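You operate a simulated robot arm through the tools that you are given. There is no shell and no other tool.

You run a simulated two-armed robot. Do the job below in one go: nothing can be reset, and whatever is moved stays where it is left.

TASK
Close up the strainer and refill the line.
Fine: cap on, red latch shut, then teal lever open; shut the bleed cock once water runs from it.
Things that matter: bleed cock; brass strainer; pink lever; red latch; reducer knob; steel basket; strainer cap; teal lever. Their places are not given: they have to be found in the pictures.

Only the result counts: the job must be done as asked and must still hold three seconds after the hand-in. Knocking over, shifting, dropping, spilling or breaking anything else fails it. A push-on lid holds only when it is set on centred and level and pressed home; a screw cap is set on level and turned clockwise until tight.

THE ROBOT
Two 7-joint arms with fingered hands on one trunk that stands fixed in place. Base frame: the origin is at the foot of the trunk, x ahead of it, y to its left, z up. Lengths are in mm, angles in rad, forces in N, time in s.
The left shoulder is at [70, 153, 1397], the right one opposite. With the tool pointing down near the work surface each hand reaches from about 100 to 800 mm from the base axis, measured 20 degrees to its own side. Payload 3.9 kg a hand.
Tool frame (each hand has its own): the origin (TCP) lies between the finger pads and is the grasp point; the fingertips stand 30 mm ahead of it; z points along the fingers, y is the line along which they close. The gripper opens to 104 mm. The gripper's body begins 35 mm behind the TCP. The gripper is a hand of 4 fingers: y runs from the thumb to the fingers, the wrist lies at [-17, -104, -178] in the tool frame.
Orientation is that of the tool frame in the base frame, as [roll, pitch, yaw] about the fixed x, y, z axes, in that order (R = Rz(yaw) Ry(pitch) Rx(roll)). With the fingers straight down and the wrist toward the robot, the tool's x, y and z point along [0, 1, 0], [1, 0, 0] and [0, 0, -1] of the base frame.

THE INTERFACE
- The arms move only by the tool move_arm. It takes "left_rows", "right_rows" or both (then of equal length, played together; a hand with none holds still); each is a list of rows, each a list of 6 numbers: the shift along the tool's x, y, z in units of 250 mm (1.0 is 250 mm), then the turn, a rotation vector about the tool's x, y, z in units of 45 degrees (1.0 is 45 degrees). In form: [[dx, dy, dz, ax, ay, az], ...]. A call has 1 to 20 rows; each row is the pose to reach, as a shift and turn from the pose commanded when the call began, along the tool's axes at that moment. A call with a number of a shift or a turn outside -1 to 1 is refused whole. Rows are played at 5 a second. More than 50 mm and 0.15 rad between two rows, and nothing of the call is played. A pose out of reach is approached as far as the arm can. The call stops where the force on the tool passes 40 N (or 10 N more than at its start, if that is more) or the arm is blocked; 0.2 s more then pass. In this call time passes only in rows, and 0.2 s behind the last. The reply holds the time, the measured pose of the TCP, the force on the tool along the base axes, the opening and the grip force, in the units named above and with some noise, with the torque about the TCP (base axes, N m) and any sound that the robot's microphone picked up.
- Cameras (640 x 400 px; columns grow to the right, rows downward): "scene" is now at [143, -33.7, 1653.3]; the picture's right is [-0.40, -0.92, -0.00], its down [-0.29, 0.13, -0.95] and it looks along [0.87, -0.37, -0.32] (base axes); focal length 238 px, centre (320, 200). "left" rides on the left gripper at [-66, -90, -126] in its tool frame; the picture's right is [-0.78, -0.30, 0.56], its down [0.57, -0.70, 0.42] and it looks along [0.27, 0.65, 0.71] (tool axes); focal length 275 px, centre (320, 200). "right" rides on the right gripper at [66, -90, -126] in its tool frame; the picture's right is [-0.78, 0.30, -0.56], its down [-0.57, -0.70, 0.42] and it looks along [-0.27, 0.65, 0.71] (tool axes); focal length 275 px, centre (320, 200).
- get_image(camera): a new picture of that camera. The clock stands still meanwhile.
- move_column(by): slides the trunk up (or, below 0, down) by that many mm; the arms and the scene camera ride with it, the base frame stays. It gives what a move gives, with no picture.
- move_fingers(index, middle, ring, thumb_bend, thumb_turn, hand): sets how far each is bent, from 0 (flat) to 1 (curled in); at 0.3 the hand is open as for a grip, at 0.7 the pads meet at the TCP. One left out holds its place. A second passes; each finger stops where it meets its share of the squeeze, and holds until it gets a number again. It is the only way to open and close the hand. It gives what a move gives, with no picture; readings hold the bend of each and the force on the fingers (four entries, about 0 where the hand has none), thumb and palm. thumb_turn goes from beside the hand (0) to across from the fingers (1), as for a grip.
- pan_tilt(pan, tilt): turns the head with the scene camera to pan (to the left, within 1.501 rad either way) and tilt (down, from -0.506 to 1.204), counted from straight ahead of the robot. It gives what a move gives.
- probe_pixels(camera, pixels): for up to 12 pixels [column, row] of the newest picture of that camera ("zoom" is the newest enlarged one), the place [x, y, z] in the base frame of the surface seen there, good to about 3 mm, but the place of the scene camera against the robot may be out by one fixed shift of up to 12 mm in any direction. The clock stands still meanwhile.
- zoom(camera, box): a new picture of the part [left, top, right, bottom] of that camera's present view, enlarged. The clock stands still meanwhile.
- job_done(): hands the job in; it is judged then, once.

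Unless the task says otherwise, let go and move clear before handing in.

The tools are called after "Emit:" by a JSON object that holds its "api" and its "payload". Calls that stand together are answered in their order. move_arm: Moves the arms, as the interface text tells. Its arguments: {"type":"object","properties":{"left_rows":{"type":"array","items":{"type":"array","items":{"type":"number"}}},"right_rows":{"type":"array","items":{"type":"array","items":{"type":"number"}}}},"required":[]} The other tools are called the same way: move_column (by) slides the trunk up or down; move_fingers (index, middle, ring, thumb_bend, thumb_turn, hand) moves the fingers one by one; pan_tilt (pan, tilt) turns the head that bears the scene camera; get_image (camera) takes a picture; probe_pixels (camera, pixels) gives the place of the surface under pixels of a picture; zoom (camera, box) takes an enlarged picture of a part of a camera's view; job_done () hands the job in.

At the start:

```text
time: 0.0
left_position: [533.9, -30.6, 1599.7]
left_tcp_rot: [-3.141, 0.0, 1.571]
left_ft_force: [0.0, -0.7, -1.1]
left_moment: [0.03, 0.0, -0.01]
left_gripper_width: 103.6
left_gripper_force: 0.0
left_shape: jaw
left_bend: [0.3, 0.3, 0.3, 0.3, 0.97]
left_finger forces: [0.0, 0.0, 0.0, 0.0, 0.0, 0.1]
right_position: [316.8, -344.7, 1555.3]
right_tcp_rot: [-3.141, 0.0, 1.573]
right_ft_force: [0.1, 1.0, 0.2]
right_moment: [-0.01, -0.02, 0.02]
right_gripper_width: 103.8
right_gripper_force: 0.1
right_shape: jaw
right_bend: [0.3, 0.3, 0.3, 0.3, 0.97]
right_finger forces: [0.0, 0.1, 0.1, 0.0, 0.0, 0.0]
trunk travel left (down, up): [-850.0, 90.0]
head pan, tilt: [-0.407, 0.326]
```

scene: 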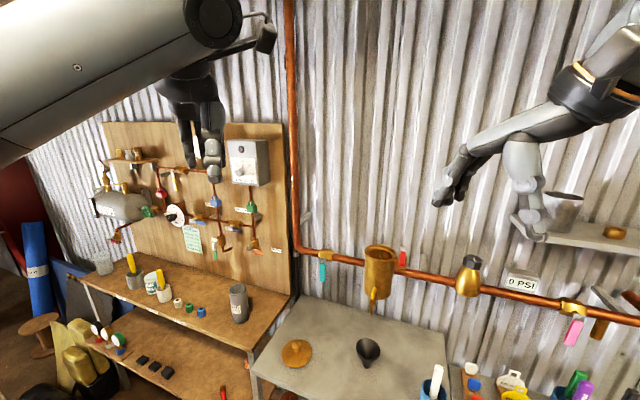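
right: 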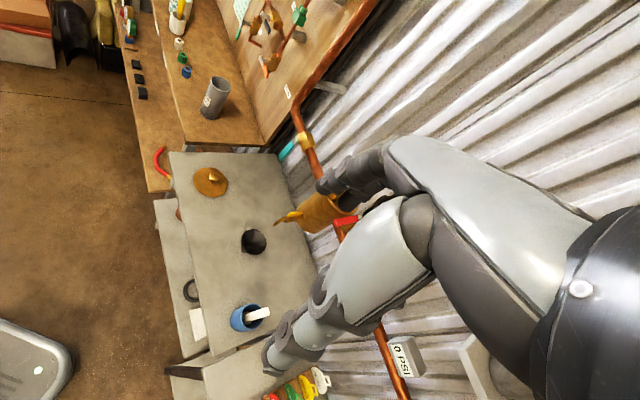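
left: 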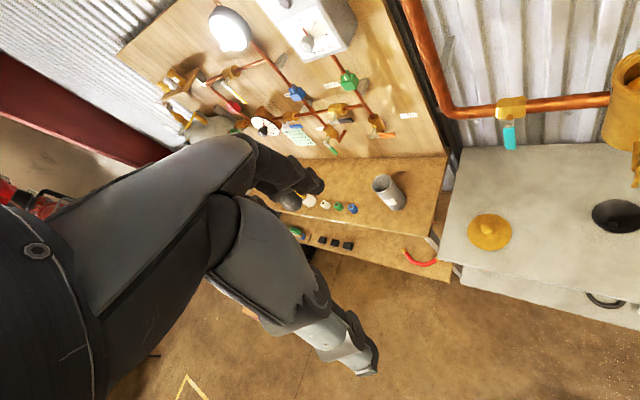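

The scene picture shows the brass strainer near (380, 265), the red latch near (402, 258), the teal lever near (322, 270), a brass cap near (297, 352) and a dark cup near (369, 350). I'll zoom in on these before moving anything.

Emit:
{"api": "zoom", "payload": {"camera": "scene", "box": [290, 220, 450, 320]}}

Emit:
{"api": "zoom", "payload": {"camera": "scene", "box": [250, 300, 450, 400]}}

Emit:
{"api": "zoom", "payload": {"camera": "scene", "box": [440, 240, 640, 365]}}

```text
4.00 times, centred on (370, 270) of scene
```

zoom: 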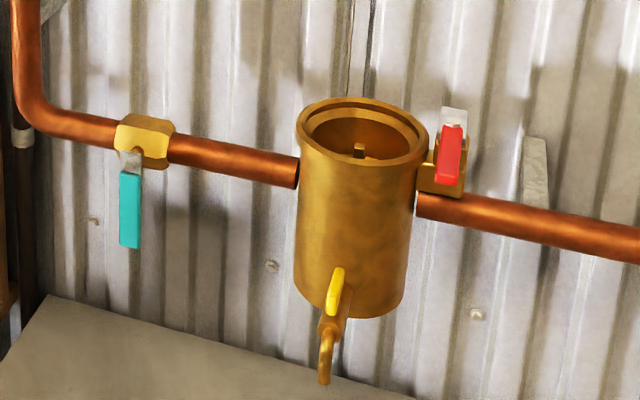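

```text
3.20 times, centred on (350, 350) of scene
```

zoom: 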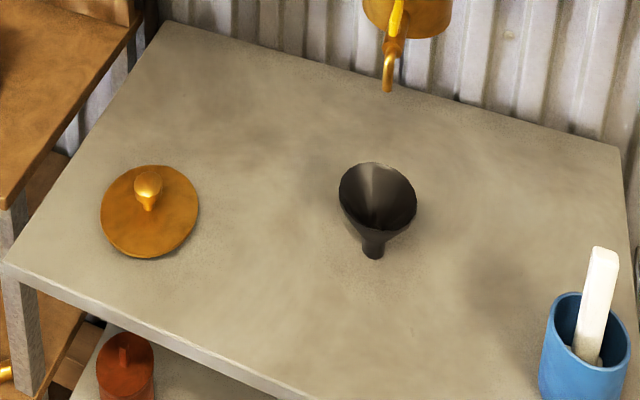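

```text
3.20 times, centred on (540, 302) of scene
```

zoom: 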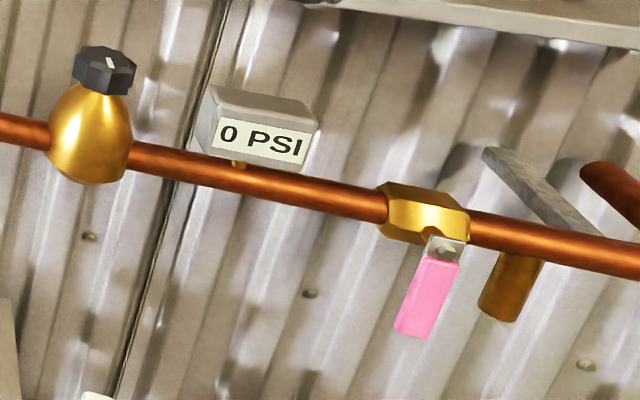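

The zooms show the strainer bowl open, with its cap lying on the bench and the teal and pink levers both hanging down. I'll probe the main points and look into the strainer and at the bleed cock (yellow handle).

Emit:
{"api": "zoom", "payload": {"camera": "scene", "box": [350, 235, 420, 305]}}

Emit:
{"api": "probe_pixels", "payload": {"camera": "scene", "pixels": [[380, 250], [379, 276], [371, 293], [402, 258], [322, 272], [325, 255], [297, 350], [369, 350], [468, 262], [573, 330], [430, 340], [300, 248]]}}

```text
5.71 times, centred on (385, 270) of scene
```

zoom: 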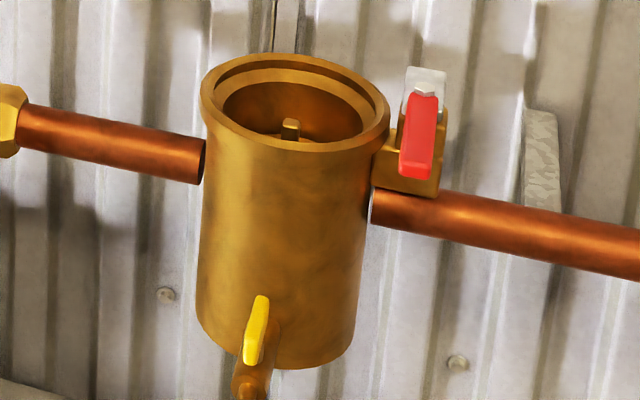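

```text
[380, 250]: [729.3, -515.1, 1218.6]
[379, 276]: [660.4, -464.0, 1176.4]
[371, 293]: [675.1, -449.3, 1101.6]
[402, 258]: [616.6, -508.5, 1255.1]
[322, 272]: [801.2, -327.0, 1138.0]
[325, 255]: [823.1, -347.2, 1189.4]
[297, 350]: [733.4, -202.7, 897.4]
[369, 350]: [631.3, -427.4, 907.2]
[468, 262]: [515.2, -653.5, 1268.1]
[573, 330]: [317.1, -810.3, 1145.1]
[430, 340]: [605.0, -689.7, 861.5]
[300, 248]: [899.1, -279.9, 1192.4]
```

The strainer stands near (690, -490) with its rim around z≈1250, and the wall runs at about 45°. I'll use the hand cameras for more detail on the cap, the cup and the strainer.

Emit:
{"api": "zoom", "payload": {"camera": "right", "box": [160, 120, 400, 270]}}

Emit:
{"api": "zoom", "payload": {"camera": "left", "box": [440, 20, 640, 270]}}

Emit:
{"api": "pan_tilt", "payload": {"pan": -0.55, "tilt": 0.6}}

Emit:
{"api": "get_image", "payload": {"camera": "scene"}}

```text
2.67 times, centred on (280, 195) of right
```

zoom: 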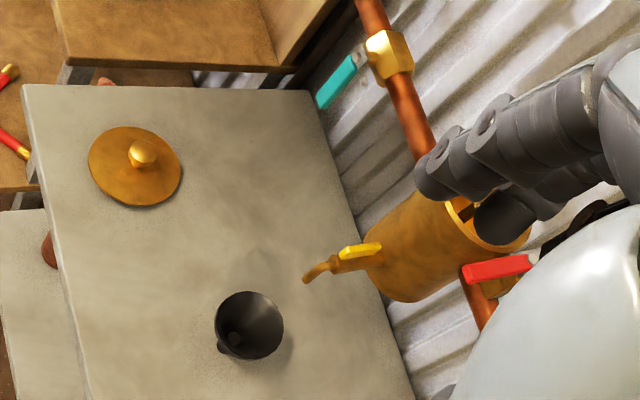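

```text
1.60 times, centred on (540, 145) of left
```

zoom: 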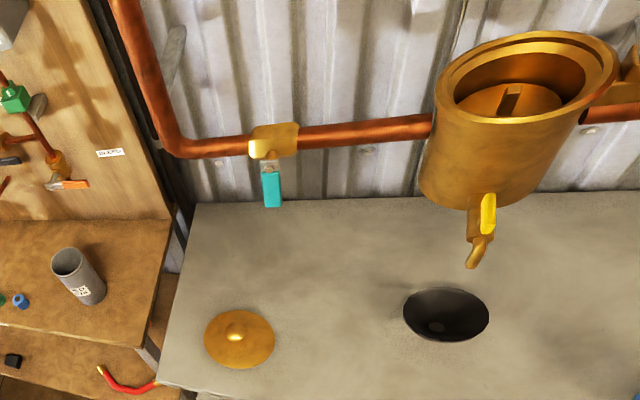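

```text
time: 0.8
left_position: [534.9, -30.4, 1598.3]
left_tcp_rot: [-3.141, 0.001, 1.572]
left_ft_force: [0.3, -0.4, -0.1]
left_moment: [0.02, 0.02, -0.03]
left_gripper_width: 103.6
left_gripper_force: 0.1
left_shape: jaw
left_bend: [0.3, 0.3, 0.3, 0.3, 0.97]
left_finger forces: [0.0, 0.0, 0.1, 0.0, 0.0, 0.0]
right_position: [318.8, -345.3, 1555.6]
right_tcp_rot: [-3.141, 0.0, 1.572]
right_ft_force: [0.3, -0.4, 0.5]
right_moment: [-0.01, -0.03, 0.01]
right_gripper_width: 103.5
right_gripper_force: 0.1
right_shape: jaw
right_bend: [0.3, 0.3, 0.3, 0.3, 0.97]
right_finger forces: [0.0, 0.0, 0.0, 0.1, 0.1, 0.0]
trunk travel left (down, up): [-850.0, 90.0]
head pan, tilt: [-0.55, 0.6]
```

```text
taken
```

scene: 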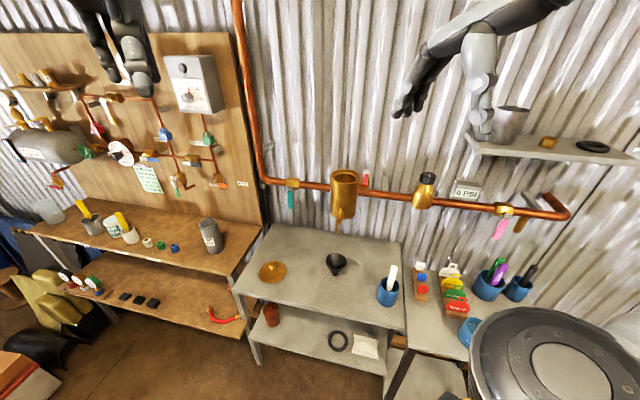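

The strainer is at (343, 190) in the new view, and a grey cup sits at (512, 120) on the right shelf. I'll zoom in to work out which of these is the steel basket.

Emit:
{"api": "zoom", "payload": {"camera": "scene", "box": [470, 90, 640, 196]}}

Emit:
{"api": "zoom", "payload": {"camera": "scene", "box": [320, 155, 390, 225]}}

Emit:
{"api": "zoom", "payload": {"camera": "scene", "box": [230, 230, 410, 380]}}

Emit:
{"api": "zoom", "payload": {"camera": "scene", "box": [0, 180, 250, 340]}}

```text
3.76 times, centred on (555, 143) of scene
```

zoom: 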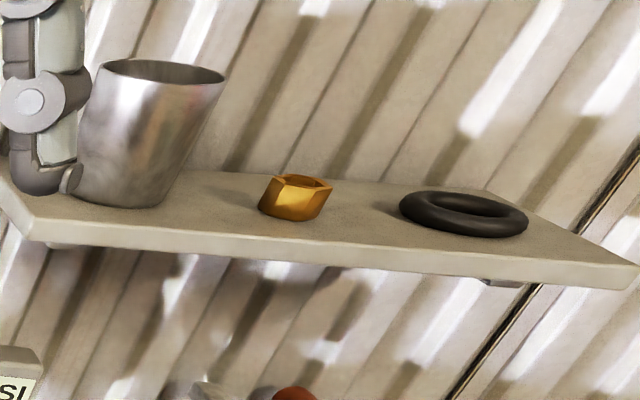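

```text
5.71 times, centred on (355, 190) of scene
```

zoom: 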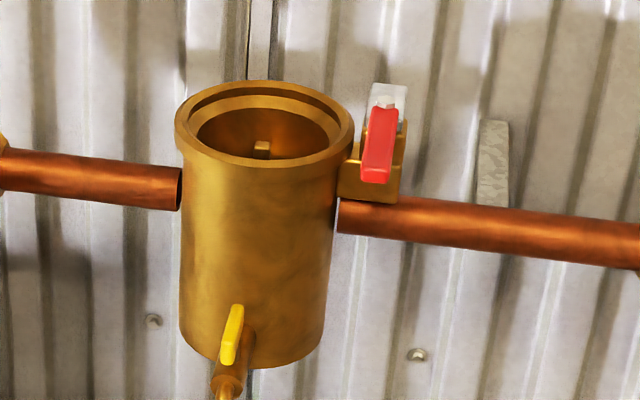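

```text
2.67 times, centred on (320, 305) of scene
```

zoom: 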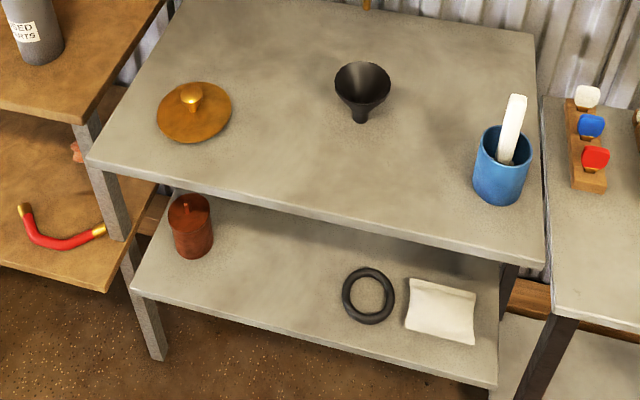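

```text
2.50 times, centred on (125, 260) of scene
```

zoom: 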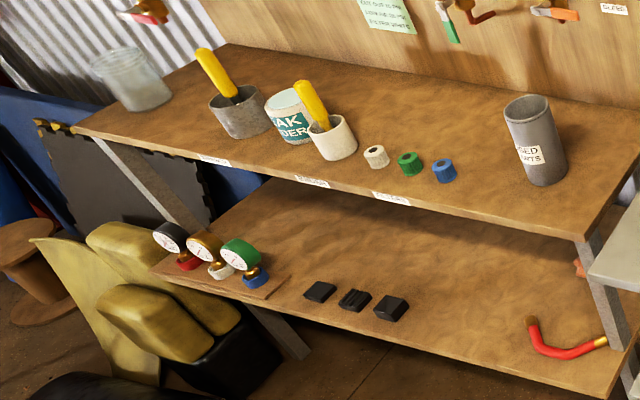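

A steel cup stands on the right shelf, and something with a tab is inside the strainer. I'll swing the left hand (free) over so its camera looks down into the strainer.

Emit:
{"api": "move_arm", "payload": {"left_rows": [[-0.13, 0.07, -0.03, 0, 0, 0.16], [-0.26, 0.14, -0.06, 0, 0, 0.33], [-0.4, 0.21, -0.1, 0, 0, 0.5], [-0.53, 0.28, -0.13, 0, 0, 0.66], [-0.66, 0.35, -0.16, 0, 0, 0.82], [-0.8, 0.42, -0.2, 0, 0, 0.98]]}}

Emit:
{"api": "get_image", "payload": {"camera": "left"}}

```text
time: 2.3
left_position: [662.5, -102.6, 1521.6]
left_tcp_rot: [-3.049, 0.164, 0.938]
left_ft_force: [-0.4, -0.4, 0.5]
left_moment: [0.02, 0.0, -0.04]
left_gripper_width: 104.2
left_gripper_force: 0.0
left_shape: jaw
left_bend: [0.3, 0.3, 0.3, 0.3, 0.97]
left_finger forces: [0.1, 0.1, 0.0, 0.0, 0.1, 0.1]
left hand out of reach, approached as far as the arm can: row 4, 5, 6
right_position: [323.1, -341.3, 1554.2]
right_tcp_rot: [-3.139, 0.003, 1.573]
right_ft_force: [0.3, 0.0, -0.6]
right_moment: [0.0, 0.03, 0.04]
right_gripper_width: 103.8
right_gripper_force: 0.1
right_shape: jaw
right_bend: [0.3, 0.3, 0.3, 0.3, 0.97]
right_finger forces: [0.0, 0.1, 0.0, 0.1, 0.1, 0.0]
trunk travel left (down, up): [-850.0, 90.0]
head pan, tilt: [-0.55, 0.6]
stopped in row 6 (left hand): the arm was blocked; the commanded pose is now the measured one
```

```text
taken
```

left: 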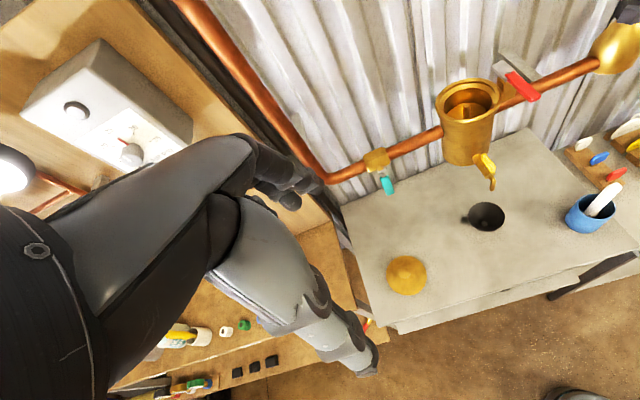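

The left camera now sees the strainer top near (470, 100), though the hand stopped at its reach limit. I'll zoom in on it.

Emit:
{"api": "zoom", "payload": {"camera": "left", "box": [420, 50, 560, 200]}}

Emit:
{"api": "zoom", "payload": {"camera": "left", "box": [430, 60, 510, 140]}}

Emit:
{"api": "probe_pixels", "payload": {"camera": "left", "pixels": [[468, 107], [452, 95], [441, 105], [500, 92], [470, 82], [520, 88], [405, 275], [405, 265], [388, 185], [377, 160], [485, 165], [490, 185]]}}

```text
2.67 times, centred on (490, 125) of left
```

zoom: 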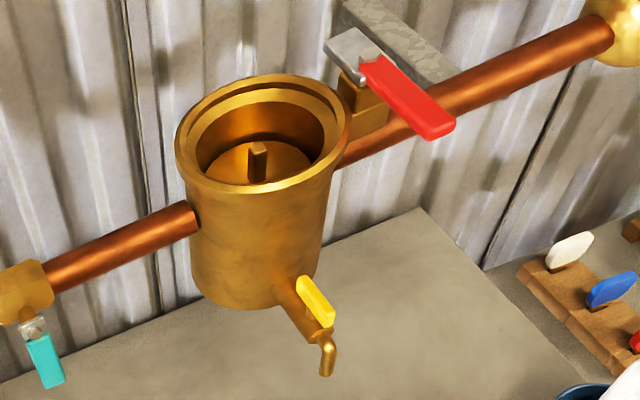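

```text
5.00 times, centred on (470, 100) of left
```

zoom: 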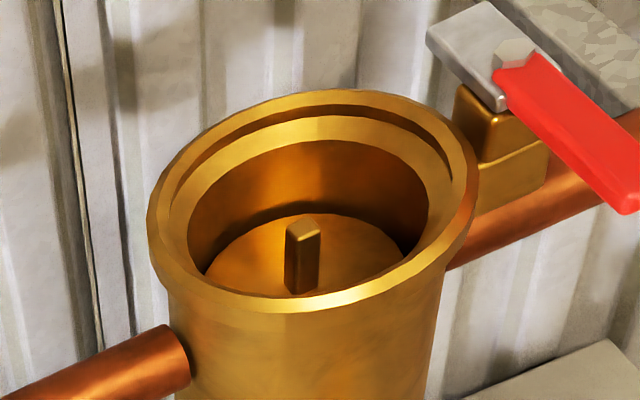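

```text
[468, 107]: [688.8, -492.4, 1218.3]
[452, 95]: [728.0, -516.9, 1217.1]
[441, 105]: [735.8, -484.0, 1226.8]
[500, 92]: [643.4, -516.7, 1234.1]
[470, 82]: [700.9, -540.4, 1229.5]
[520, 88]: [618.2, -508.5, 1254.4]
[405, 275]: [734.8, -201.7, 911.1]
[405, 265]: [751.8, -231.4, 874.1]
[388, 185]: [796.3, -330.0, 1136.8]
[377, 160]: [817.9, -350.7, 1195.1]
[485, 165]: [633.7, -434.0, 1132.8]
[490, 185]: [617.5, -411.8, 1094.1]
```

The strainer interior shows a disc with an upright tab, and the steel cup on the shelf could be the basket. I'll probe both for size and depth.

Emit:
{"api": "probe_pixels", "payload": {"camera": "zoom", "pixels": [[303, 230], [300, 285], [350, 250], [240, 265], [360, 235], [310, 180], [390, 200], [160, 230], [465, 190], [320, 300], [310, 100], [215, 215]]}}

Emit:
{"api": "zoom", "payload": {"camera": "scene", "box": [480, 95, 550, 155]}}

Emit:
{"api": "probe_pixels", "payload": {"camera": "zoom", "pixels": [[210, 90], [380, 100], [300, 75], [300, 200], [250, 300], [300, 100], [300, 130]]}}

```text
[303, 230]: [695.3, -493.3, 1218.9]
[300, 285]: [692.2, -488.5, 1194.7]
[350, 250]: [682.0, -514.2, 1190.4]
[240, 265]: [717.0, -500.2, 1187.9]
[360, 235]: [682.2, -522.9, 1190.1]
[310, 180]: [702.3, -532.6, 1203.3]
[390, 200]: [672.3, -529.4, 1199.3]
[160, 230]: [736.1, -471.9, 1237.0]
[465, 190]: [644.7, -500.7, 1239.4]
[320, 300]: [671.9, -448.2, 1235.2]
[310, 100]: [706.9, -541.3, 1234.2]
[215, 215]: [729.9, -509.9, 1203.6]
```

```text
6.67 times, centred on (515, 125) of scene
```

zoom: 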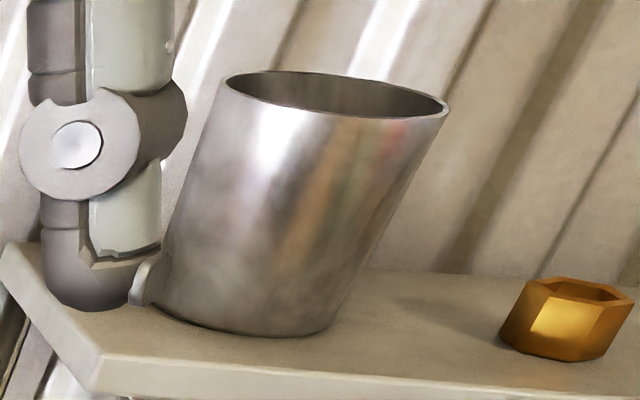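

```text
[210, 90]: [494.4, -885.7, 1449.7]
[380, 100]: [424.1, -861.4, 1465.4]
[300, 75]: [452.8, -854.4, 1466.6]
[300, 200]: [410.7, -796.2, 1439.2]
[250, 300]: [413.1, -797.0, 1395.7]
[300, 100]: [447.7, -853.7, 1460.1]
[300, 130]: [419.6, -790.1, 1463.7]
```

The strainer rim is about 98 mm across at z≈1237, with a disc inside at z≈1190. I'll measure the rusty canister on the lower shelf and the steel cup so I can tell which one is the basket.

Emit:
{"api": "zoom", "payload": {"camera": "scene", "box": [245, 250, 325, 340]}}

Emit:
{"api": "probe_pixels", "payload": {"camera": "zoom", "pixels": [[200, 240], [190, 265], [160, 270], [245, 250], [200, 290], [200, 370], [165, 300], [250, 300], [210, 100], [215, 60], [270, 90], [150, 90]]}}

Emit:
{"api": "zoom", "payload": {"camera": "left", "box": [370, 230, 450, 310]}}

Emit:
{"api": "probe_pixels", "payload": {"camera": "zoom", "pixels": [[280, 320], [280, 260], [280, 200], [130, 280], [430, 330], [290, 490], [270, 130], [500, 300], [280, 420], [200, 250], [350, 380], [380, 250]]}}

```text
4.44 times, centred on (285, 295) of scene
```

zoom: 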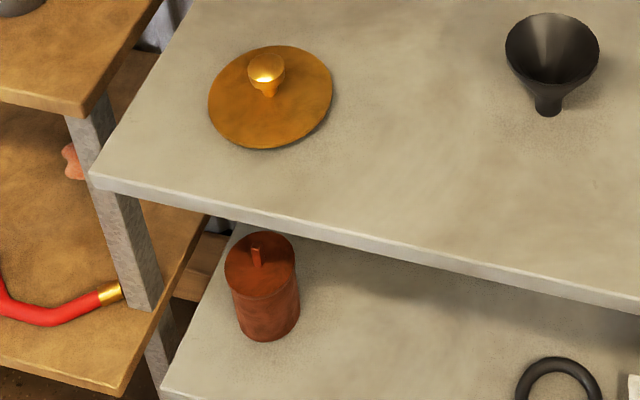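

```text
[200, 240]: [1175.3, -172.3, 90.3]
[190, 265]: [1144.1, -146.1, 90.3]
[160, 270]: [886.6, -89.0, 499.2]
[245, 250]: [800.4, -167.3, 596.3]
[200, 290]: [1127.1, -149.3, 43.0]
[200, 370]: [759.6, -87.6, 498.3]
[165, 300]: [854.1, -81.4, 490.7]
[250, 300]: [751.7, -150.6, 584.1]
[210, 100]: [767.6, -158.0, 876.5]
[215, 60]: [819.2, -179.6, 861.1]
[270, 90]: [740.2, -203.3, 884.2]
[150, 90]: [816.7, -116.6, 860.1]
```

```text
5.00 times, centred on (410, 270) of left
```

zoom: 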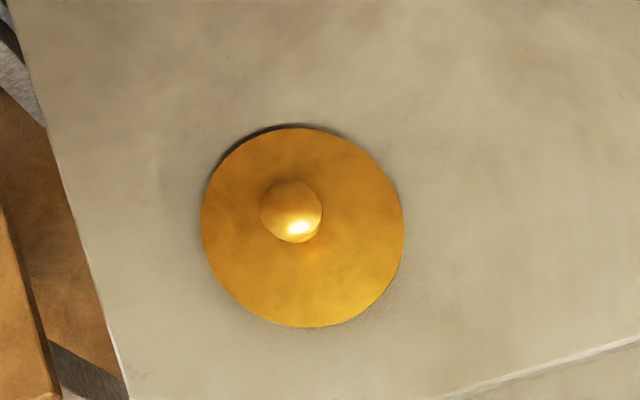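

```text
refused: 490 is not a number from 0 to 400
```

The lower-shelf canister has the same tab handle but is rusty brown. I'll probe the cap within the picture limits, since the last probe was refused.

Emit:
{"api": "probe_pixels", "payload": {"camera": "zoom", "pixels": [[292, 205], [300, 235], [270, 280], [210, 230], [395, 230], [300, 318], [300, 135], [240, 160], [360, 290], [450, 230], [300, 360], [275, 195]]}}

Emit:
{"api": "zoom", "payload": {"camera": "left", "box": [470, 140, 510, 200]}}

Emit:
{"api": "zoom", "payload": {"camera": "left", "box": [350, 140, 410, 200]}}

Emit:
{"api": "zoom", "payload": {"camera": "left", "box": [480, 40, 560, 120]}}

Emit:
{"api": "get_image", "payload": {"camera": "right"}}

```text
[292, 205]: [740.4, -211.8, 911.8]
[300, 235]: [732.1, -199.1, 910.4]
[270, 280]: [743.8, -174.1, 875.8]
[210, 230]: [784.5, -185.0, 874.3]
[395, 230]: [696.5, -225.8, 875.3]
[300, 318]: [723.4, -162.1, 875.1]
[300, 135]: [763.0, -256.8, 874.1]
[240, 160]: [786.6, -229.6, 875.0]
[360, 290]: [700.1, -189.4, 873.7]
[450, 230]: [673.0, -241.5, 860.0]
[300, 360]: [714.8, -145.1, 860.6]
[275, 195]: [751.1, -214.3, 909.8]
```

```text
6.67 times, centred on (490, 170) of left
```

zoom: 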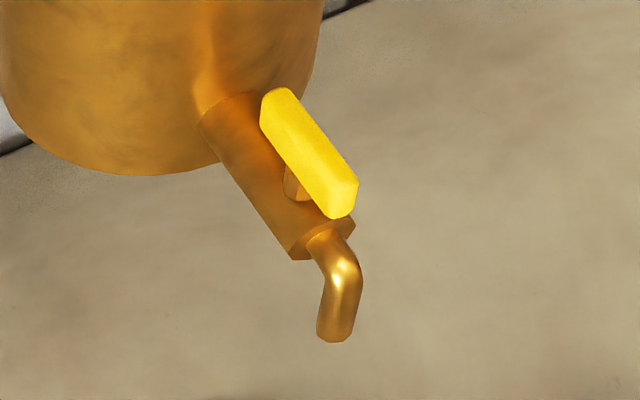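

```text
6.67 times, centred on (380, 170) of left
```

zoom: 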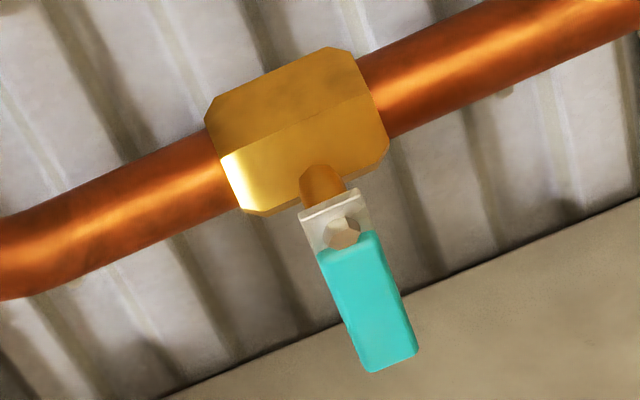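

```text
5.00 times, centred on (520, 80) of left
```

zoom: 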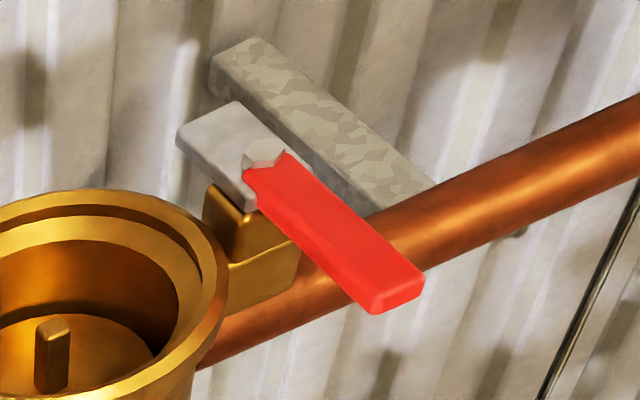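

```text
taken
```

right: 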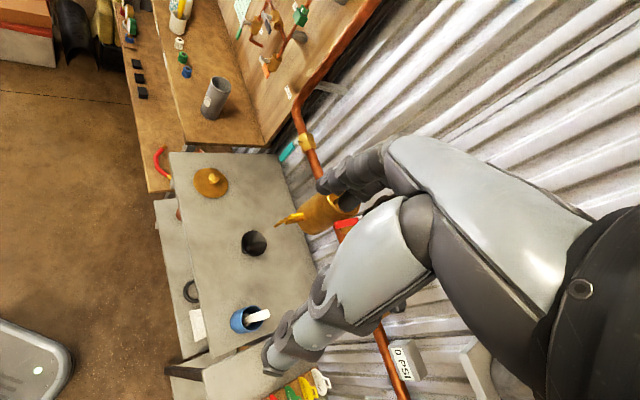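

The bleed cock's yellow handle lies along the cock, so it looks open, and the red latch swings on a vertical bolt. I'll pull the left hand back and move the right hand up and to the side for a closer look into the bowl and at the latch.

Emit:
{"api": "move_arm", "payload": {"left_rows": [[0, -0.16, 0, 0, 0, -0.12], [0, -0.32, 0, 0, 0, -0.24], [0, -0.48, 0, 0, 0, -0.36], [0, -0.64, 0, 0, 0, -0.48], [0, -0.8, 0, 0, 0, -0.6], [0, -0.96, 0, 0, 0, -0.72]], "right_rows": [[-0.1, 0.07, -0.07, 0, 0, 0], [-0.2, 0.14, -0.14, 0, 0, 0], [-0.3, 0.21, -0.21, 0, 0, 0], [-0.4, 0.28, -0.28, 0, 0, 0], [-0.5, 0.35, -0.35, 0, 0, 0], [-0.6, 0.4, -0.42, 0, 0, 0]]}}

Emit:
{"api": "get_image", "payload": {"camera": "right"}}

Emit:
{"api": "get_image", "payload": {"camera": "scene"}}

```text
time: 3.8
left_position: [630.2, -47.5, 1617.6]
left_tcp_rot: [-3.048, 0.158, 1.17]
left_ft_force: [-0.1, 0.8, 0.5]
left_moment: [-0.01, -0.02, 0.0]
left_gripper_width: 104.0
left_gripper_force: 0.1
left_shape: jaw
left_bend: [0.3, 0.3, 0.3, 0.3, 0.97]
left_finger forces: [0.1, 0.1, 0.0, 0.1, 0.0, 0.0]
left hand out of reach, approached as far as the arm can: row 1, 2, 3, 4, 5, 6
right_position: [415.9, -488.8, 1660.0]
right_tcp_rot: [-3.141, 0.0, 1.572]
right_ft_force: [-0.7, 0.0, 0.4]
right_moment: [-0.02, 0.04, 0.02]
right_gripper_width: 104.0
right_gripper_force: 0.0
right_shape: jaw
right_bend: [0.3, 0.3, 0.3, 0.3, 0.97]
right_finger forces: [0.0, 0.0, 0.0, 0.0, 0.0, 0.0]
trunk travel left (down, up): [-850.0, 90.0]
head pan, tilt: [-0.55, 0.6]
stopped in row 6 (left hand): the arm was blocked; the commanded pose is now the measured one
```

```text
taken
```

right: 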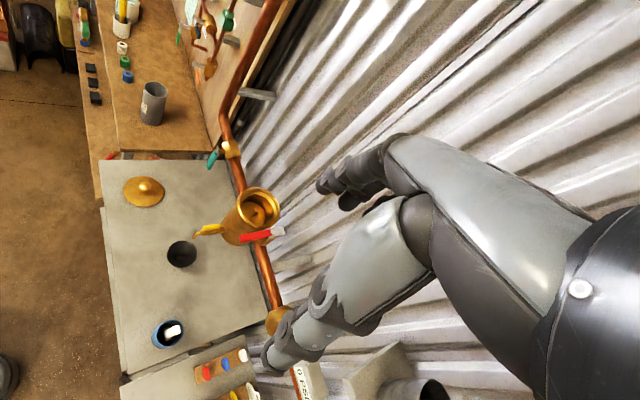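

```text
taken
```

scene: 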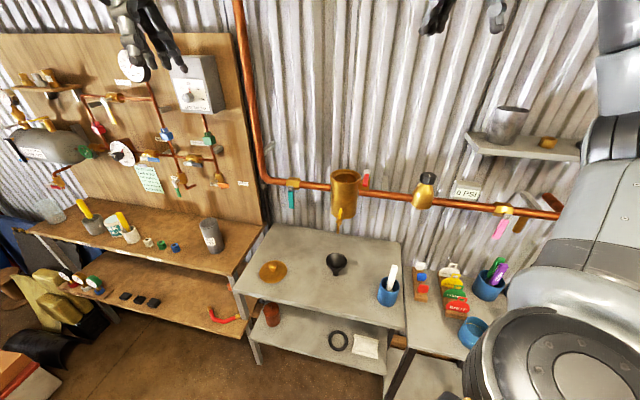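

The left hand only partly came back; it's at (630, -47, 1617) and still in reach trouble, so I'll bring it home in small steps. I'll zoom in on the right camera's view into the bowl first, which is now clear at (258, 208).

Emit:
{"api": "zoom", "payload": {"camera": "right", "box": [190, 170, 310, 270]}}

Emit:
{"api": "probe_pixels", "payload": {"camera": "zoom", "pixels": [[270, 130], [300, 160], [250, 180], [310, 110], [240, 130], [360, 150], [300, 75], [230, 190], [260, 270], [330, 245], [370, 230], [100, 230]]}}

Emit:
{"api": "move_arm", "payload": {"left_rows": [[0.025, -0.134, 0.047, -0.02, 0.033, -0.085], [0.05, -0.269, 0.095, -0.04, 0.067, -0.17], [0.074, -0.403, 0.142, -0.058, 0.1, -0.255], [0.099, -0.538, 0.19, -0.078, 0.133, -0.34], [0.123, -0.672, 0.237, -0.098, 0.167, -0.425], [0.148, -0.807, 0.284, -0.117, 0.2, -0.51]]}}

```text
4.00 times, centred on (250, 220) of right
```

zoom: 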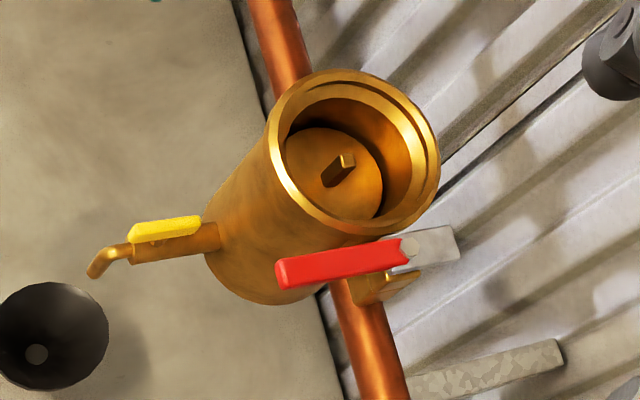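

```text
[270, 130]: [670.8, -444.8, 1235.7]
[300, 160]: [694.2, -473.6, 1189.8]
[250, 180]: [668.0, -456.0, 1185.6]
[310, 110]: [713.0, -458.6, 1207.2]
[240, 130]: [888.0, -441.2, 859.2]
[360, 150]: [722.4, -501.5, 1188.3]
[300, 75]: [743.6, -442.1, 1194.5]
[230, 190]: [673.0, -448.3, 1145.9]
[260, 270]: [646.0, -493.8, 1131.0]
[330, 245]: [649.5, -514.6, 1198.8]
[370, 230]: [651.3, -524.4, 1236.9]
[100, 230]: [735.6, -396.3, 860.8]
```

```text
time: 5.0
left_position: [570.7, -11.3, 1712.6]
left_tcp_rot: [-3.087, 0.131, 1.43]
left_ft_force: [0.0, 0.9, -0.7]
left_moment: [-0.11, 0.08, -0.04]
left_gripper_width: 103.9
left_gripper_force: 0.1
left_shape: jaw
left_bend: [0.3, 0.3, 0.3, 0.3, 0.97]
left_finger forces: [0.0, 0.0, 0.0, 0.0, 0.0, 0.0]
left hand out of reach, approached as far as the arm can: row 1, 2, 3, 4, 5
right_position: [414.2, -494.2, 1660.5]
right_tcp_rot: [-3.141, -0.003, 1.571]
right_ft_force: [-1.2, 0.6, 0.4]
right_moment: [0.03, -0.05, 0.0]
right_gripper_width: 103.9
right_gripper_force: 0.1
right_shape: jaw
right_bend: [0.3, 0.3, 0.3, 0.3, 0.97]
right_finger forces: [0.0, 0.0, 0.0, 0.0, 0.0, 0.1]
trunk travel left (down, up): [-850.0, 90.0]
head pan, tilt: [-0.55, 0.6]
stopped in row 5 (left hand): the arm was blocked; the commanded pose is now the measured one
```

The bowl interior shows a disc with an upright tab at z≈1189. The left arm is still following an arc, now at (571, -11, 1713). I'll zoom tightly into the bowl and keep bringing the left hand home.

Emit:
{"api": "zoom", "payload": {"camera": "right", "box": [236, 184, 284, 232]}}

Emit:
{"api": "move_arm", "payload": {"left_rows": [[0.0, -0.1, 0.05, 0, 0, 0], [0.0, -0.2, 0.1, 0, 0, 0], [0.0, -0.3, 0.15, 0, 0, 0], [0.0, -0.4, 0.2, 0, 0, 0], [0.0, -0.5, 0.25, 0, 0, 0]]}}

Emit:
{"api": "get_image", "payload": {"camera": "scene"}}

```text
8.33 times, centred on (260, 208) of right
```

zoom: 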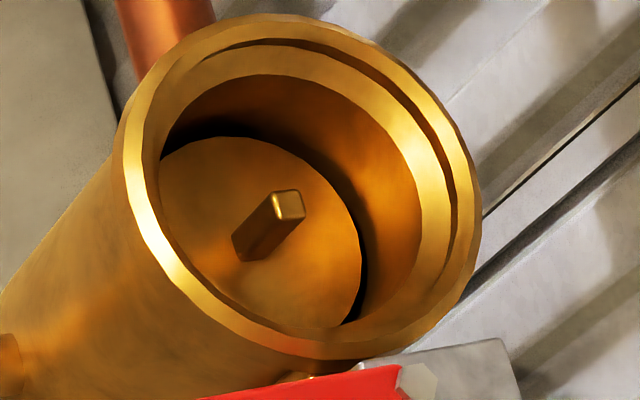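

```text
time: 6.2
left_position: [507.6, -44.8, 1749.5]
left_tcp_rot: [-3.079, 0.126, 1.422]
left_ft_force: [-1.5, -1.3, 1.3]
left_moment: [0.11, -0.08, 0.05]
left_gripper_width: 103.9
left_gripper_force: 0.0
left_shape: jaw
left_bend: [0.3, 0.3, 0.3, 0.3, 0.97]
left_finger forces: [0.0, 0.0, 0.1, 0.0, 0.0, 0.1]
left hand out of reach, approached as far as the arm can: row 1, 2, 3, 4, 5
right_position: [415.9, -492.7, 1659.1]
right_tcp_rot: [-3.141, -0.002, 1.573]
right_ft_force: [0.4, -0.8, -0.4]
right_moment: [0.01, -0.05, -0.01]
right_gripper_width: 103.8
right_gripper_force: 0.0
right_shape: jaw
right_bend: [0.3, 0.3, 0.3, 0.3, 0.97]
right_finger forces: [0.1, 0.1, 0.0, 0.1, 0.0, 0.0]
trunk travel left (down, up): [-850.0, 90.0]
head pan, tilt: [-0.55, 0.6]
```

```text
taken
```

scene: 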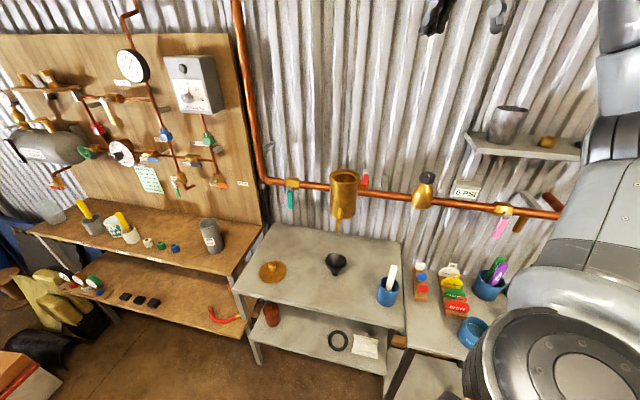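

There's a visible gap around the disc, so a separate basket with a tab handle is sitting in the bowl. I'll take a close look at the lower-shelf canister to compare, and keep retreating the left hand.

Emit:
{"api": "zoom", "payload": {"camera": "scene", "box": [255, 290, 290, 340]}}

Emit:
{"api": "probe_pixels", "payload": {"camera": "zoom", "pixels": [[285, 100], [320, 150], [320, 200], [300, 300], [250, 180], [380, 150], [250, 250], [380, 250], [400, 300], [310, 100]]}}

Emit:
{"api": "move_arm", "payload": {"left_rows": [[0.05, -0.1, 0.1, 0, 0, 0], [0.1, -0.2, 0.2, 0, 0, 0], [0.15, -0.3, 0.3, 0, 0, 0], [0.2, -0.4, 0.4, 0, 0, 0], [0.25, -0.5, 0.5, 0, 0, 0]]}}

```text
8.00 times, centred on (272, 315) of scene
```

zoom: 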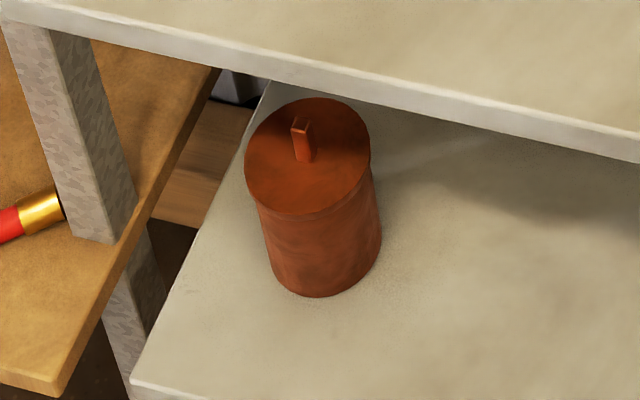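

```text
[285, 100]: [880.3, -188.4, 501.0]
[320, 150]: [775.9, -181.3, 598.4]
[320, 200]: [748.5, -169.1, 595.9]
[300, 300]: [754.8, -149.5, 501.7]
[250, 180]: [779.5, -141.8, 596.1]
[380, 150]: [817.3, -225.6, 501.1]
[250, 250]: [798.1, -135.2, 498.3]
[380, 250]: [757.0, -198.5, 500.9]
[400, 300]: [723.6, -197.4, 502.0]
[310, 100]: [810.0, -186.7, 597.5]
```

```text
time: 7.4
left_position: [514.9, -40.6, 1747.3]
left_tcp_rot: [-3.079, 0.129, 1.424]
left_ft_force: [-0.1, 0.4, 0.2]
left_moment: [0.0, -0.01, 0.04]
left_gripper_width: 103.9
left_gripper_force: 0.1
left_shape: jaw
left_bend: [0.3, 0.3, 0.3, 0.3, 0.97]
left_finger forces: [0.0, 0.0, 0.0, 0.0, 0.0, 0.1]
left hand out of reach, approached as far as the arm can: row 1, 2, 3, 4, 5
right_position: [421.0, -489.8, 1658.1]
right_tcp_rot: [-3.136, 0.001, 1.572]
right_ft_force: [-0.8, 0.1, 1.1]
right_moment: [0.02, -0.01, -0.05]
right_gripper_width: 104.1
right_gripper_force: 0.0
right_shape: jaw
right_bend: [0.3, 0.3, 0.3, 0.3, 0.97]
right_finger forces: [0.1, 0.0, 0.0, 0.1, 0.1, 0.0]
trunk travel left (down, up): [-850.0, 90.0]
head pan, tilt: [-0.55, 0.6]
```

The canister is a rust-coloured twin of the basket already sitting in the bowl, so I'll leave it alone. The left hand is at (515, -41, 1747), so I'll straighten its wrist while drawing it back toward its start pose.

Emit:
{"api": "move_arm", "payload": {"left_rows": [[0.06, -0.03, 0.07, -0.016, 0.033, -0.037], [0.12, -0.06, 0.145, -0.032, 0.066, -0.075], [0.18, -0.095, 0.22, -0.048, 0.099, -0.112], [0.24, -0.126, 0.29, -0.063, 0.131, -0.15], [0.304, -0.158, 0.362, -0.079, 0.164, -0.187], [0.304, -0.158, 0.362, -0.079, 0.164, -0.187], [0.304, -0.158, 0.362, -0.079, 0.164, -0.187]]}}

```text
time: 9.0
left_position: [472.8, 14.9, 1653.7]
left_tcp_rot: [-3.137, -0.009, 1.566]
left_ft_force: [-0.2, 0.2, -0.4]
left_moment: [0.03, -0.03, 0.05]
left_gripper_width: 103.8
left_gripper_force: 0.0
left_shape: jaw
left_bend: [0.3, 0.3, 0.3, 0.3, 0.97]
left_finger forces: [0.1, 0.0, 0.1, 0.0, 0.0, 0.0]
left hand out of reach, approached as far as the arm can: row 1, 2, 3, 4
right_position: [417.1, -497.3, 1657.5]
right_tcp_rot: [-3.137, -0.005, 1.569]
right_ft_force: [-0.4, 0.3, -1.2]
right_moment: [0.03, 0.0, 0.01]
right_gripper_width: 104.1
right_gripper_force: 0.0
right_shape: jaw
right_bend: [0.3, 0.3, 0.3, 0.3, 0.97]
right_finger forces: [0.0, 0.0, 0.0, 0.1, 0.1, 0.1]
trunk travel left (down, up): [-850.0, 90.0]
head pan, tilt: [-0.55, 0.6]
```

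The left hand is recovered at (473, 15, 1654). The cap centre is near (740, -207) with its disc top at z≈875 and knob top at z≈912. I'll lower the trunk to bring the right arm to cap height.

Emit:
{"api": "move_column", "payload": {"by": -300}}

Emit:
{"api": "get_image", "payload": {"camera": "scene"}}

Emit:
{"api": "get_image", "payload": {"camera": "right"}}

```text
time: 12.0
left_position: [474.9, 22.4, 1353.3]
left_tcp_rot: [-3.133, -0.004, 1.567]
left_ft_force: [0.4, 1.1, -0.1]
left_moment: [0.0, 0.02, -0.01]
left_gripper_width: 104.2
left_gripper_force: 0.1
left_shape: jaw
left_bend: [0.3, 0.3, 0.3, 0.3, 0.97]
left_finger forces: [0.0, 0.0, 0.1, 0.1, 0.0, 0.0]
right_position: [418.7, -491.8, 1359.3]
right_tcp_rot: [-3.138, -0.002, 1.573]
right_ft_force: [-0.2, -0.2, -0.6]
right_moment: [0.01, -0.03, 0.02]
right_gripper_width: 103.8
right_gripper_force: 0.0
right_shape: jaw
right_bend: [0.3, 0.3, 0.3, 0.3, 0.97]
right_finger forces: [0.1, 0.0, 0.0, 0.1, 0.1, 0.1]
trunk travel left (down, up): [-550.0, 390.0]
head pan, tilt: [-0.55, 0.6]
```

```text
taken
```

scene: 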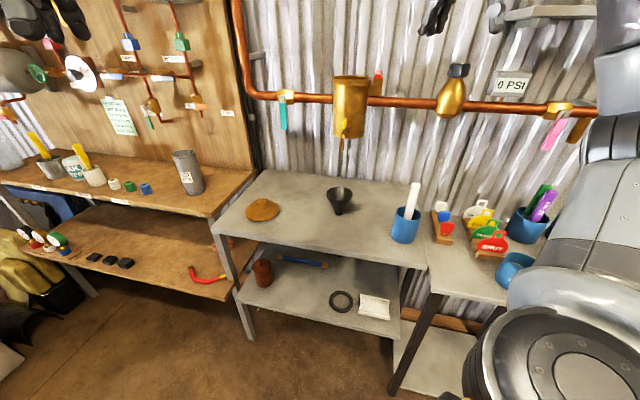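

```text
taken
```

right: 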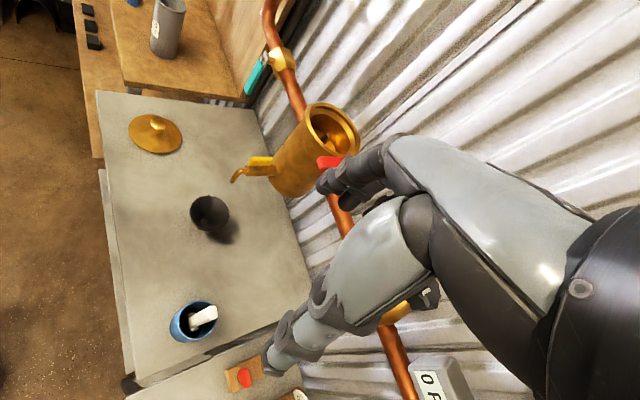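

The right camera now sees the strainer at close range around (330, 130). I'll zoom in and probe the rim, the basket, the bleed cock and the latch from here.

Emit:
{"api": "zoom", "payload": {"camera": "right", "box": [220, 90, 380, 200]}}

Emit:
{"api": "probe_pixels", "payload": {"camera": "zoom", "pixels": [[345, 110], [555, 140], [420, 55], [450, 215], [350, 150], [510, 90], [440, 130], [480, 190], [170, 255], [130, 290], [60, 330], [430, 280]]}}

```text
3.64 times, centred on (300, 145) of right
```

zoom: 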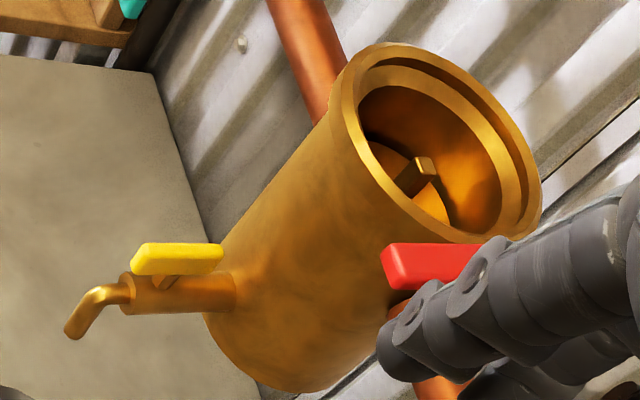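

```text
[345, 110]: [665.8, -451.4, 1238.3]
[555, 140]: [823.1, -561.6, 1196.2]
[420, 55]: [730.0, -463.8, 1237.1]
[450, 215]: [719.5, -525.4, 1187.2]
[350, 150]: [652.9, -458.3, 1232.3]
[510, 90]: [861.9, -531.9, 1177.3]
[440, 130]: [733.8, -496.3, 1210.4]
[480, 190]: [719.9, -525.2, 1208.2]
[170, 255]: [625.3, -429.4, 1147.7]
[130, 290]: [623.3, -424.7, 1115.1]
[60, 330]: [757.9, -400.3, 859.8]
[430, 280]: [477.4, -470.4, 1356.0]
```

The rim is at z≈1238 with its centre near (690, -494), and the cock handle is at z≈1148. I'll move the right hand left, clear of the strainer, and draw the left hand further back.

Emit:
{"api": "move_arm", "payload": {"right_rows": [[0.165, 0, 0, 0, 0, 0], [0.33, 0, 0, 0, 0, 0], [0.495, 0, 0, 0, 0, 0], [0.66, 0, 0, 0, 0, 0], [0.825, 0, 0, 0, 0, 0], [0.99, 0, 0, 0, 0, 0]], "left_rows": [[0.09, -0.08, 0, 0, 0, 0], [0.18, -0.16, 0, 0, 0, 0], [0.27, -0.24, 0, 0, 0, 0], [0.36, -0.32, 0, 0, 0, 0], [0.45, -0.4, 0, 0, 0, 0], [0.54, -0.48, 0, 0, 0, 0]]}}

```text
time: 13.4
left_position: [355.2, 162.1, 1353.3]
left_tcp_rot: [-3.135, -0.004, 1.568]
left_ft_force: [-0.3, 1.2, 0.0]
left_moment: [-0.06, 0.0, 0.02]
left_gripper_width: 104.1
left_gripper_force: 0.1
left_shape: jaw
left_bend: [0.3, 0.3, 0.3, 0.3, 0.97]
left_finger forces: [0.1, 0.0, 0.0, 0.0, 0.0, 0.0]
right_position: [418.9, -240.9, 1359.1]
right_tcp_rot: [-3.139, 0.002, 1.573]
right_ft_force: [-0.2, 0.6, 1.1]
right_moment: [-0.06, -0.04, 0.01]
right_gripper_width: 103.9
right_gripper_force: 0.1
right_shape: jaw
right_bend: [0.3, 0.3, 0.3, 0.3, 0.97]
right_finger forces: [0.0, 0.1, 0.1, 0.0, 0.0, 0.1]
trunk travel left (down, up): [-550.0, 390.0]
head pan, tilt: [-0.55, 0.6]
```

The right hand is clear at (419, -241, 1359). I'll bring it down and forward toward the cap, tilting the fingers about 20° outward for reach.

Emit:
{"api": "move_arm", "payload": {"right_rows": [[0.01, 0.1, 0.15, -0.074, 0, 0], [0.02, 0.2, 0.3, -0.148, 0, 0], [0.035, 0.3, 0.45, -0.222, 0, 0], [0.05, 0.4, 0.6, -0.296, 0, 0], [0.06, 0.5, 0.75, -0.37, 0, 0], [0.07, 0.6, 0.9, -0.444, 0, 0]]}}

Emit:
{"api": "get_image", "payload": {"camera": "right"}}

Emit:
{"api": "get_image", "payload": {"camera": "scene"}}

```text
time: 14.8
left_position: [356.6, 157.0, 1353.2]
left_tcp_rot: [-3.133, -0.006, 1.567]
left_ft_force: [-0.6, -0.8, -0.1]
left_moment: [0.01, 0.01, 0.0]
left_gripper_width: 104.0
left_gripper_force: 0.0
left_shape: jaw
left_bend: [0.3, 0.3, 0.3, 0.3, 0.97]
left_finger forces: [0.1, 0.0, 0.0, 0.0, 0.0, 0.1]
right_position: [569.2, -226.0, 1133.2]
right_tcp_rot: [2.797, -0.003, 1.575]
right_ft_force: [0.1, 0.8, 0.8]
right_moment: [0.03, 0.01, 0.01]
right_gripper_width: 104.0
right_gripper_force: 0.0
right_shape: jaw
right_bend: [0.3, 0.3, 0.3, 0.3, 0.97]
right_finger forces: [0.0, 0.0, 0.0, 0.0, 0.1, 0.0]
trunk travel left (down, up): [-550.0, 390.0]
head pan, tilt: [-0.55, 0.6]
```

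```text
taken
```

right: 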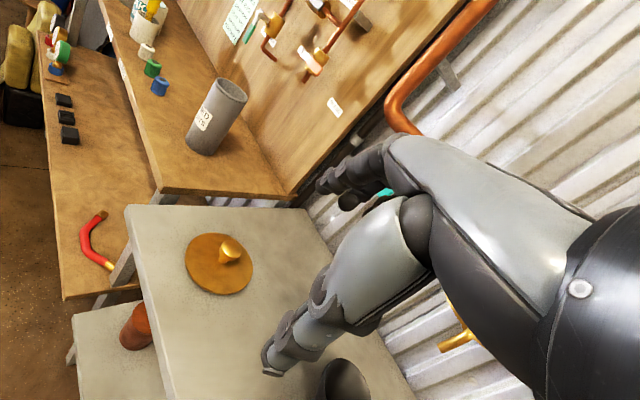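

```text
taken
```

scene: 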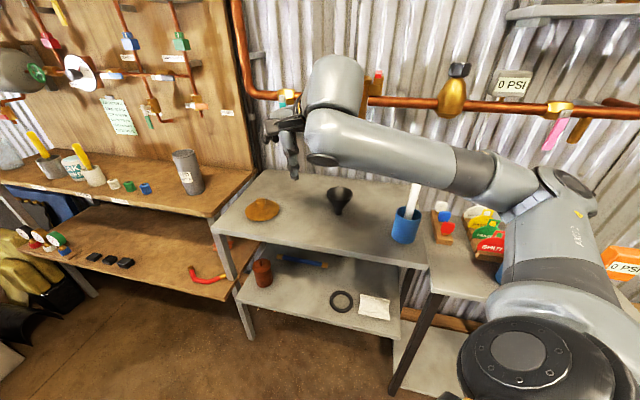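

The right camera shows the cap knob at (230, 252). I'll probe the cap from this closer camera before approaching it.

Emit:
{"api": "zoom", "payload": {"camera": "right", "box": [170, 215, 270, 310]}}

Emit:
{"api": "probe_pixels", "payload": {"camera": "zoom", "pixels": [[350, 160], [330, 145], [375, 170], [340, 190], [320, 200], [190, 200], [440, 215], [300, 90], [320, 310], [400, 300], [200, 300], [150, 330]]}}

```text
4.21 times, centred on (220, 262) of right
```

zoom: 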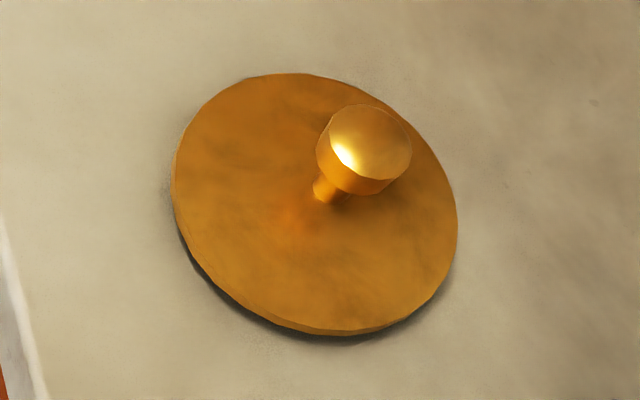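

```text
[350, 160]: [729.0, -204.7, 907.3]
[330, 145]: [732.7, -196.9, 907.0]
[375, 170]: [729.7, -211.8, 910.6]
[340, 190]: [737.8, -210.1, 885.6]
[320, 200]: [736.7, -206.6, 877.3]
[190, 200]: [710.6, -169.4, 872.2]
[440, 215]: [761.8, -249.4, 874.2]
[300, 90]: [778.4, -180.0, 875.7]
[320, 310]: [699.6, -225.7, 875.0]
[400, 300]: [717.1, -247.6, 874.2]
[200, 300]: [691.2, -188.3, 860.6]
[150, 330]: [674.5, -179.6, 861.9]
```

The knob head is about 30 mm across at z≈895–911, on a thin neck at (737, -207), and the disc centre is near (738, -206). I'll move the TCP to 50 mm above the grasp.

Emit:
{"api": "move_arm", "payload": {"right_rows": [[0.013, 0.067, 0.147, 0, 0, 0], [0.026, 0.134, 0.293, 0, 0, 0], [0.038, 0.201, 0.44, 0, 0, 0], [0.051, 0.268, 0.587, 0, 0, 0], [0.064, 0.335, 0.733, 0, 0, 0], [0.077, 0.402, 0.88, 0, 0, 0]]}}

Emit:
{"api": "get_image", "payload": {"camera": "right"}}

Emit:
{"api": "get_image", "payload": {"camera": "scene"}}

```text
time: 16.2
left_position: [356.0, 158.4, 1352.4]
left_tcp_rot: [-3.133, -0.005, 1.567]
left_ft_force: [0.6, -0.9, 0.9]
left_moment: [-0.03, 0.01, -0.03]
left_gripper_width: 104.0
left_gripper_force: 0.1
left_shape: jaw
left_bend: [0.3, 0.3, 0.3, 0.3, 0.97]
left_finger forces: [0.0, 0.0, 0.1, 0.0, 0.0, 0.1]
right_position: [737.3, -204.9, 959.2]
right_tcp_rot: [2.796, 0.0, 1.572]
right_ft_force: [0.4, -0.7, 0.1]
right_moment: [-0.02, 0.03, 0.01]
right_gripper_width: 103.9
right_gripper_force: 0.0
right_shape: jaw
right_bend: [0.3, 0.3, 0.3, 0.3, 0.97]
right_finger forces: [0.0, 0.0, 0.1, 0.0, 0.0, 0.0]
trunk travel left (down, up): [-550.0, 390.0]
head pan, tilt: [-0.55, 0.6]
```

```text
taken
```

right: 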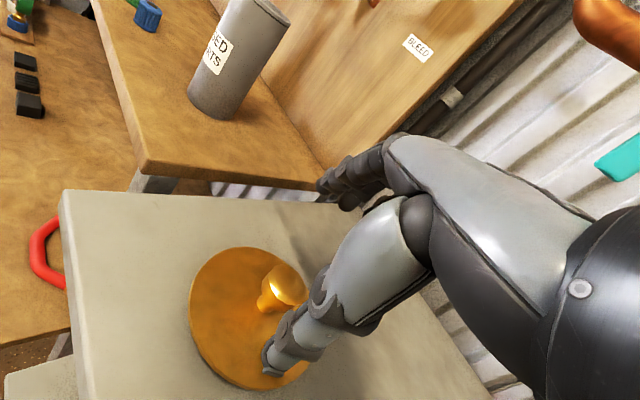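

```text
taken
```

scene: 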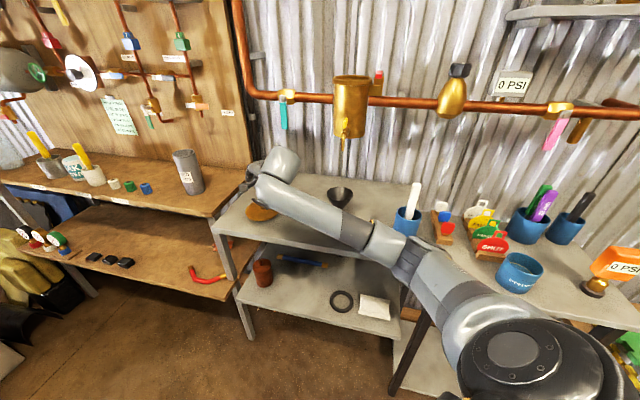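

The TCP is over the knob at (737, -205, 959), and the forearm now passes near the blue cup and the funnel in the scene view. I'll probe the clearances before going lower.

Emit:
{"api": "probe_pixels", "payload": {"camera": "scene", "pixels": [[275, 165], [300, 200], [330, 220], [350, 230], [380, 240], [410, 250], [440, 290], [405, 222], [415, 190], [338, 192], [345, 205], [395, 212]]}}

Emit:
{"api": "zoom", "payload": {"camera": "scene", "box": [230, 130, 450, 270]}}

```text
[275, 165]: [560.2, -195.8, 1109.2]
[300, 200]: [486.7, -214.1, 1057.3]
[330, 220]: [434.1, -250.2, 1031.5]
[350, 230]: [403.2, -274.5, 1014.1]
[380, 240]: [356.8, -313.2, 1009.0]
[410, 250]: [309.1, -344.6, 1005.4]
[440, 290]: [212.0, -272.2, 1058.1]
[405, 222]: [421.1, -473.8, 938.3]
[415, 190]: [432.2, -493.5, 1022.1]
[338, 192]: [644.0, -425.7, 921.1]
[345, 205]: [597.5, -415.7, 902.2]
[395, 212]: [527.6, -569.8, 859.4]
```

```text
2.86 times, centred on (340, 200) of scene
```

zoom: 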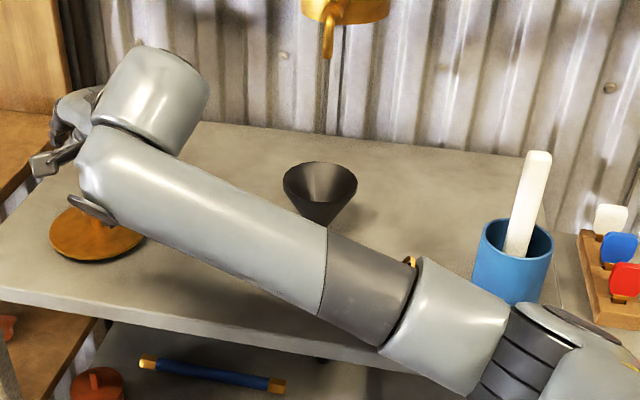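

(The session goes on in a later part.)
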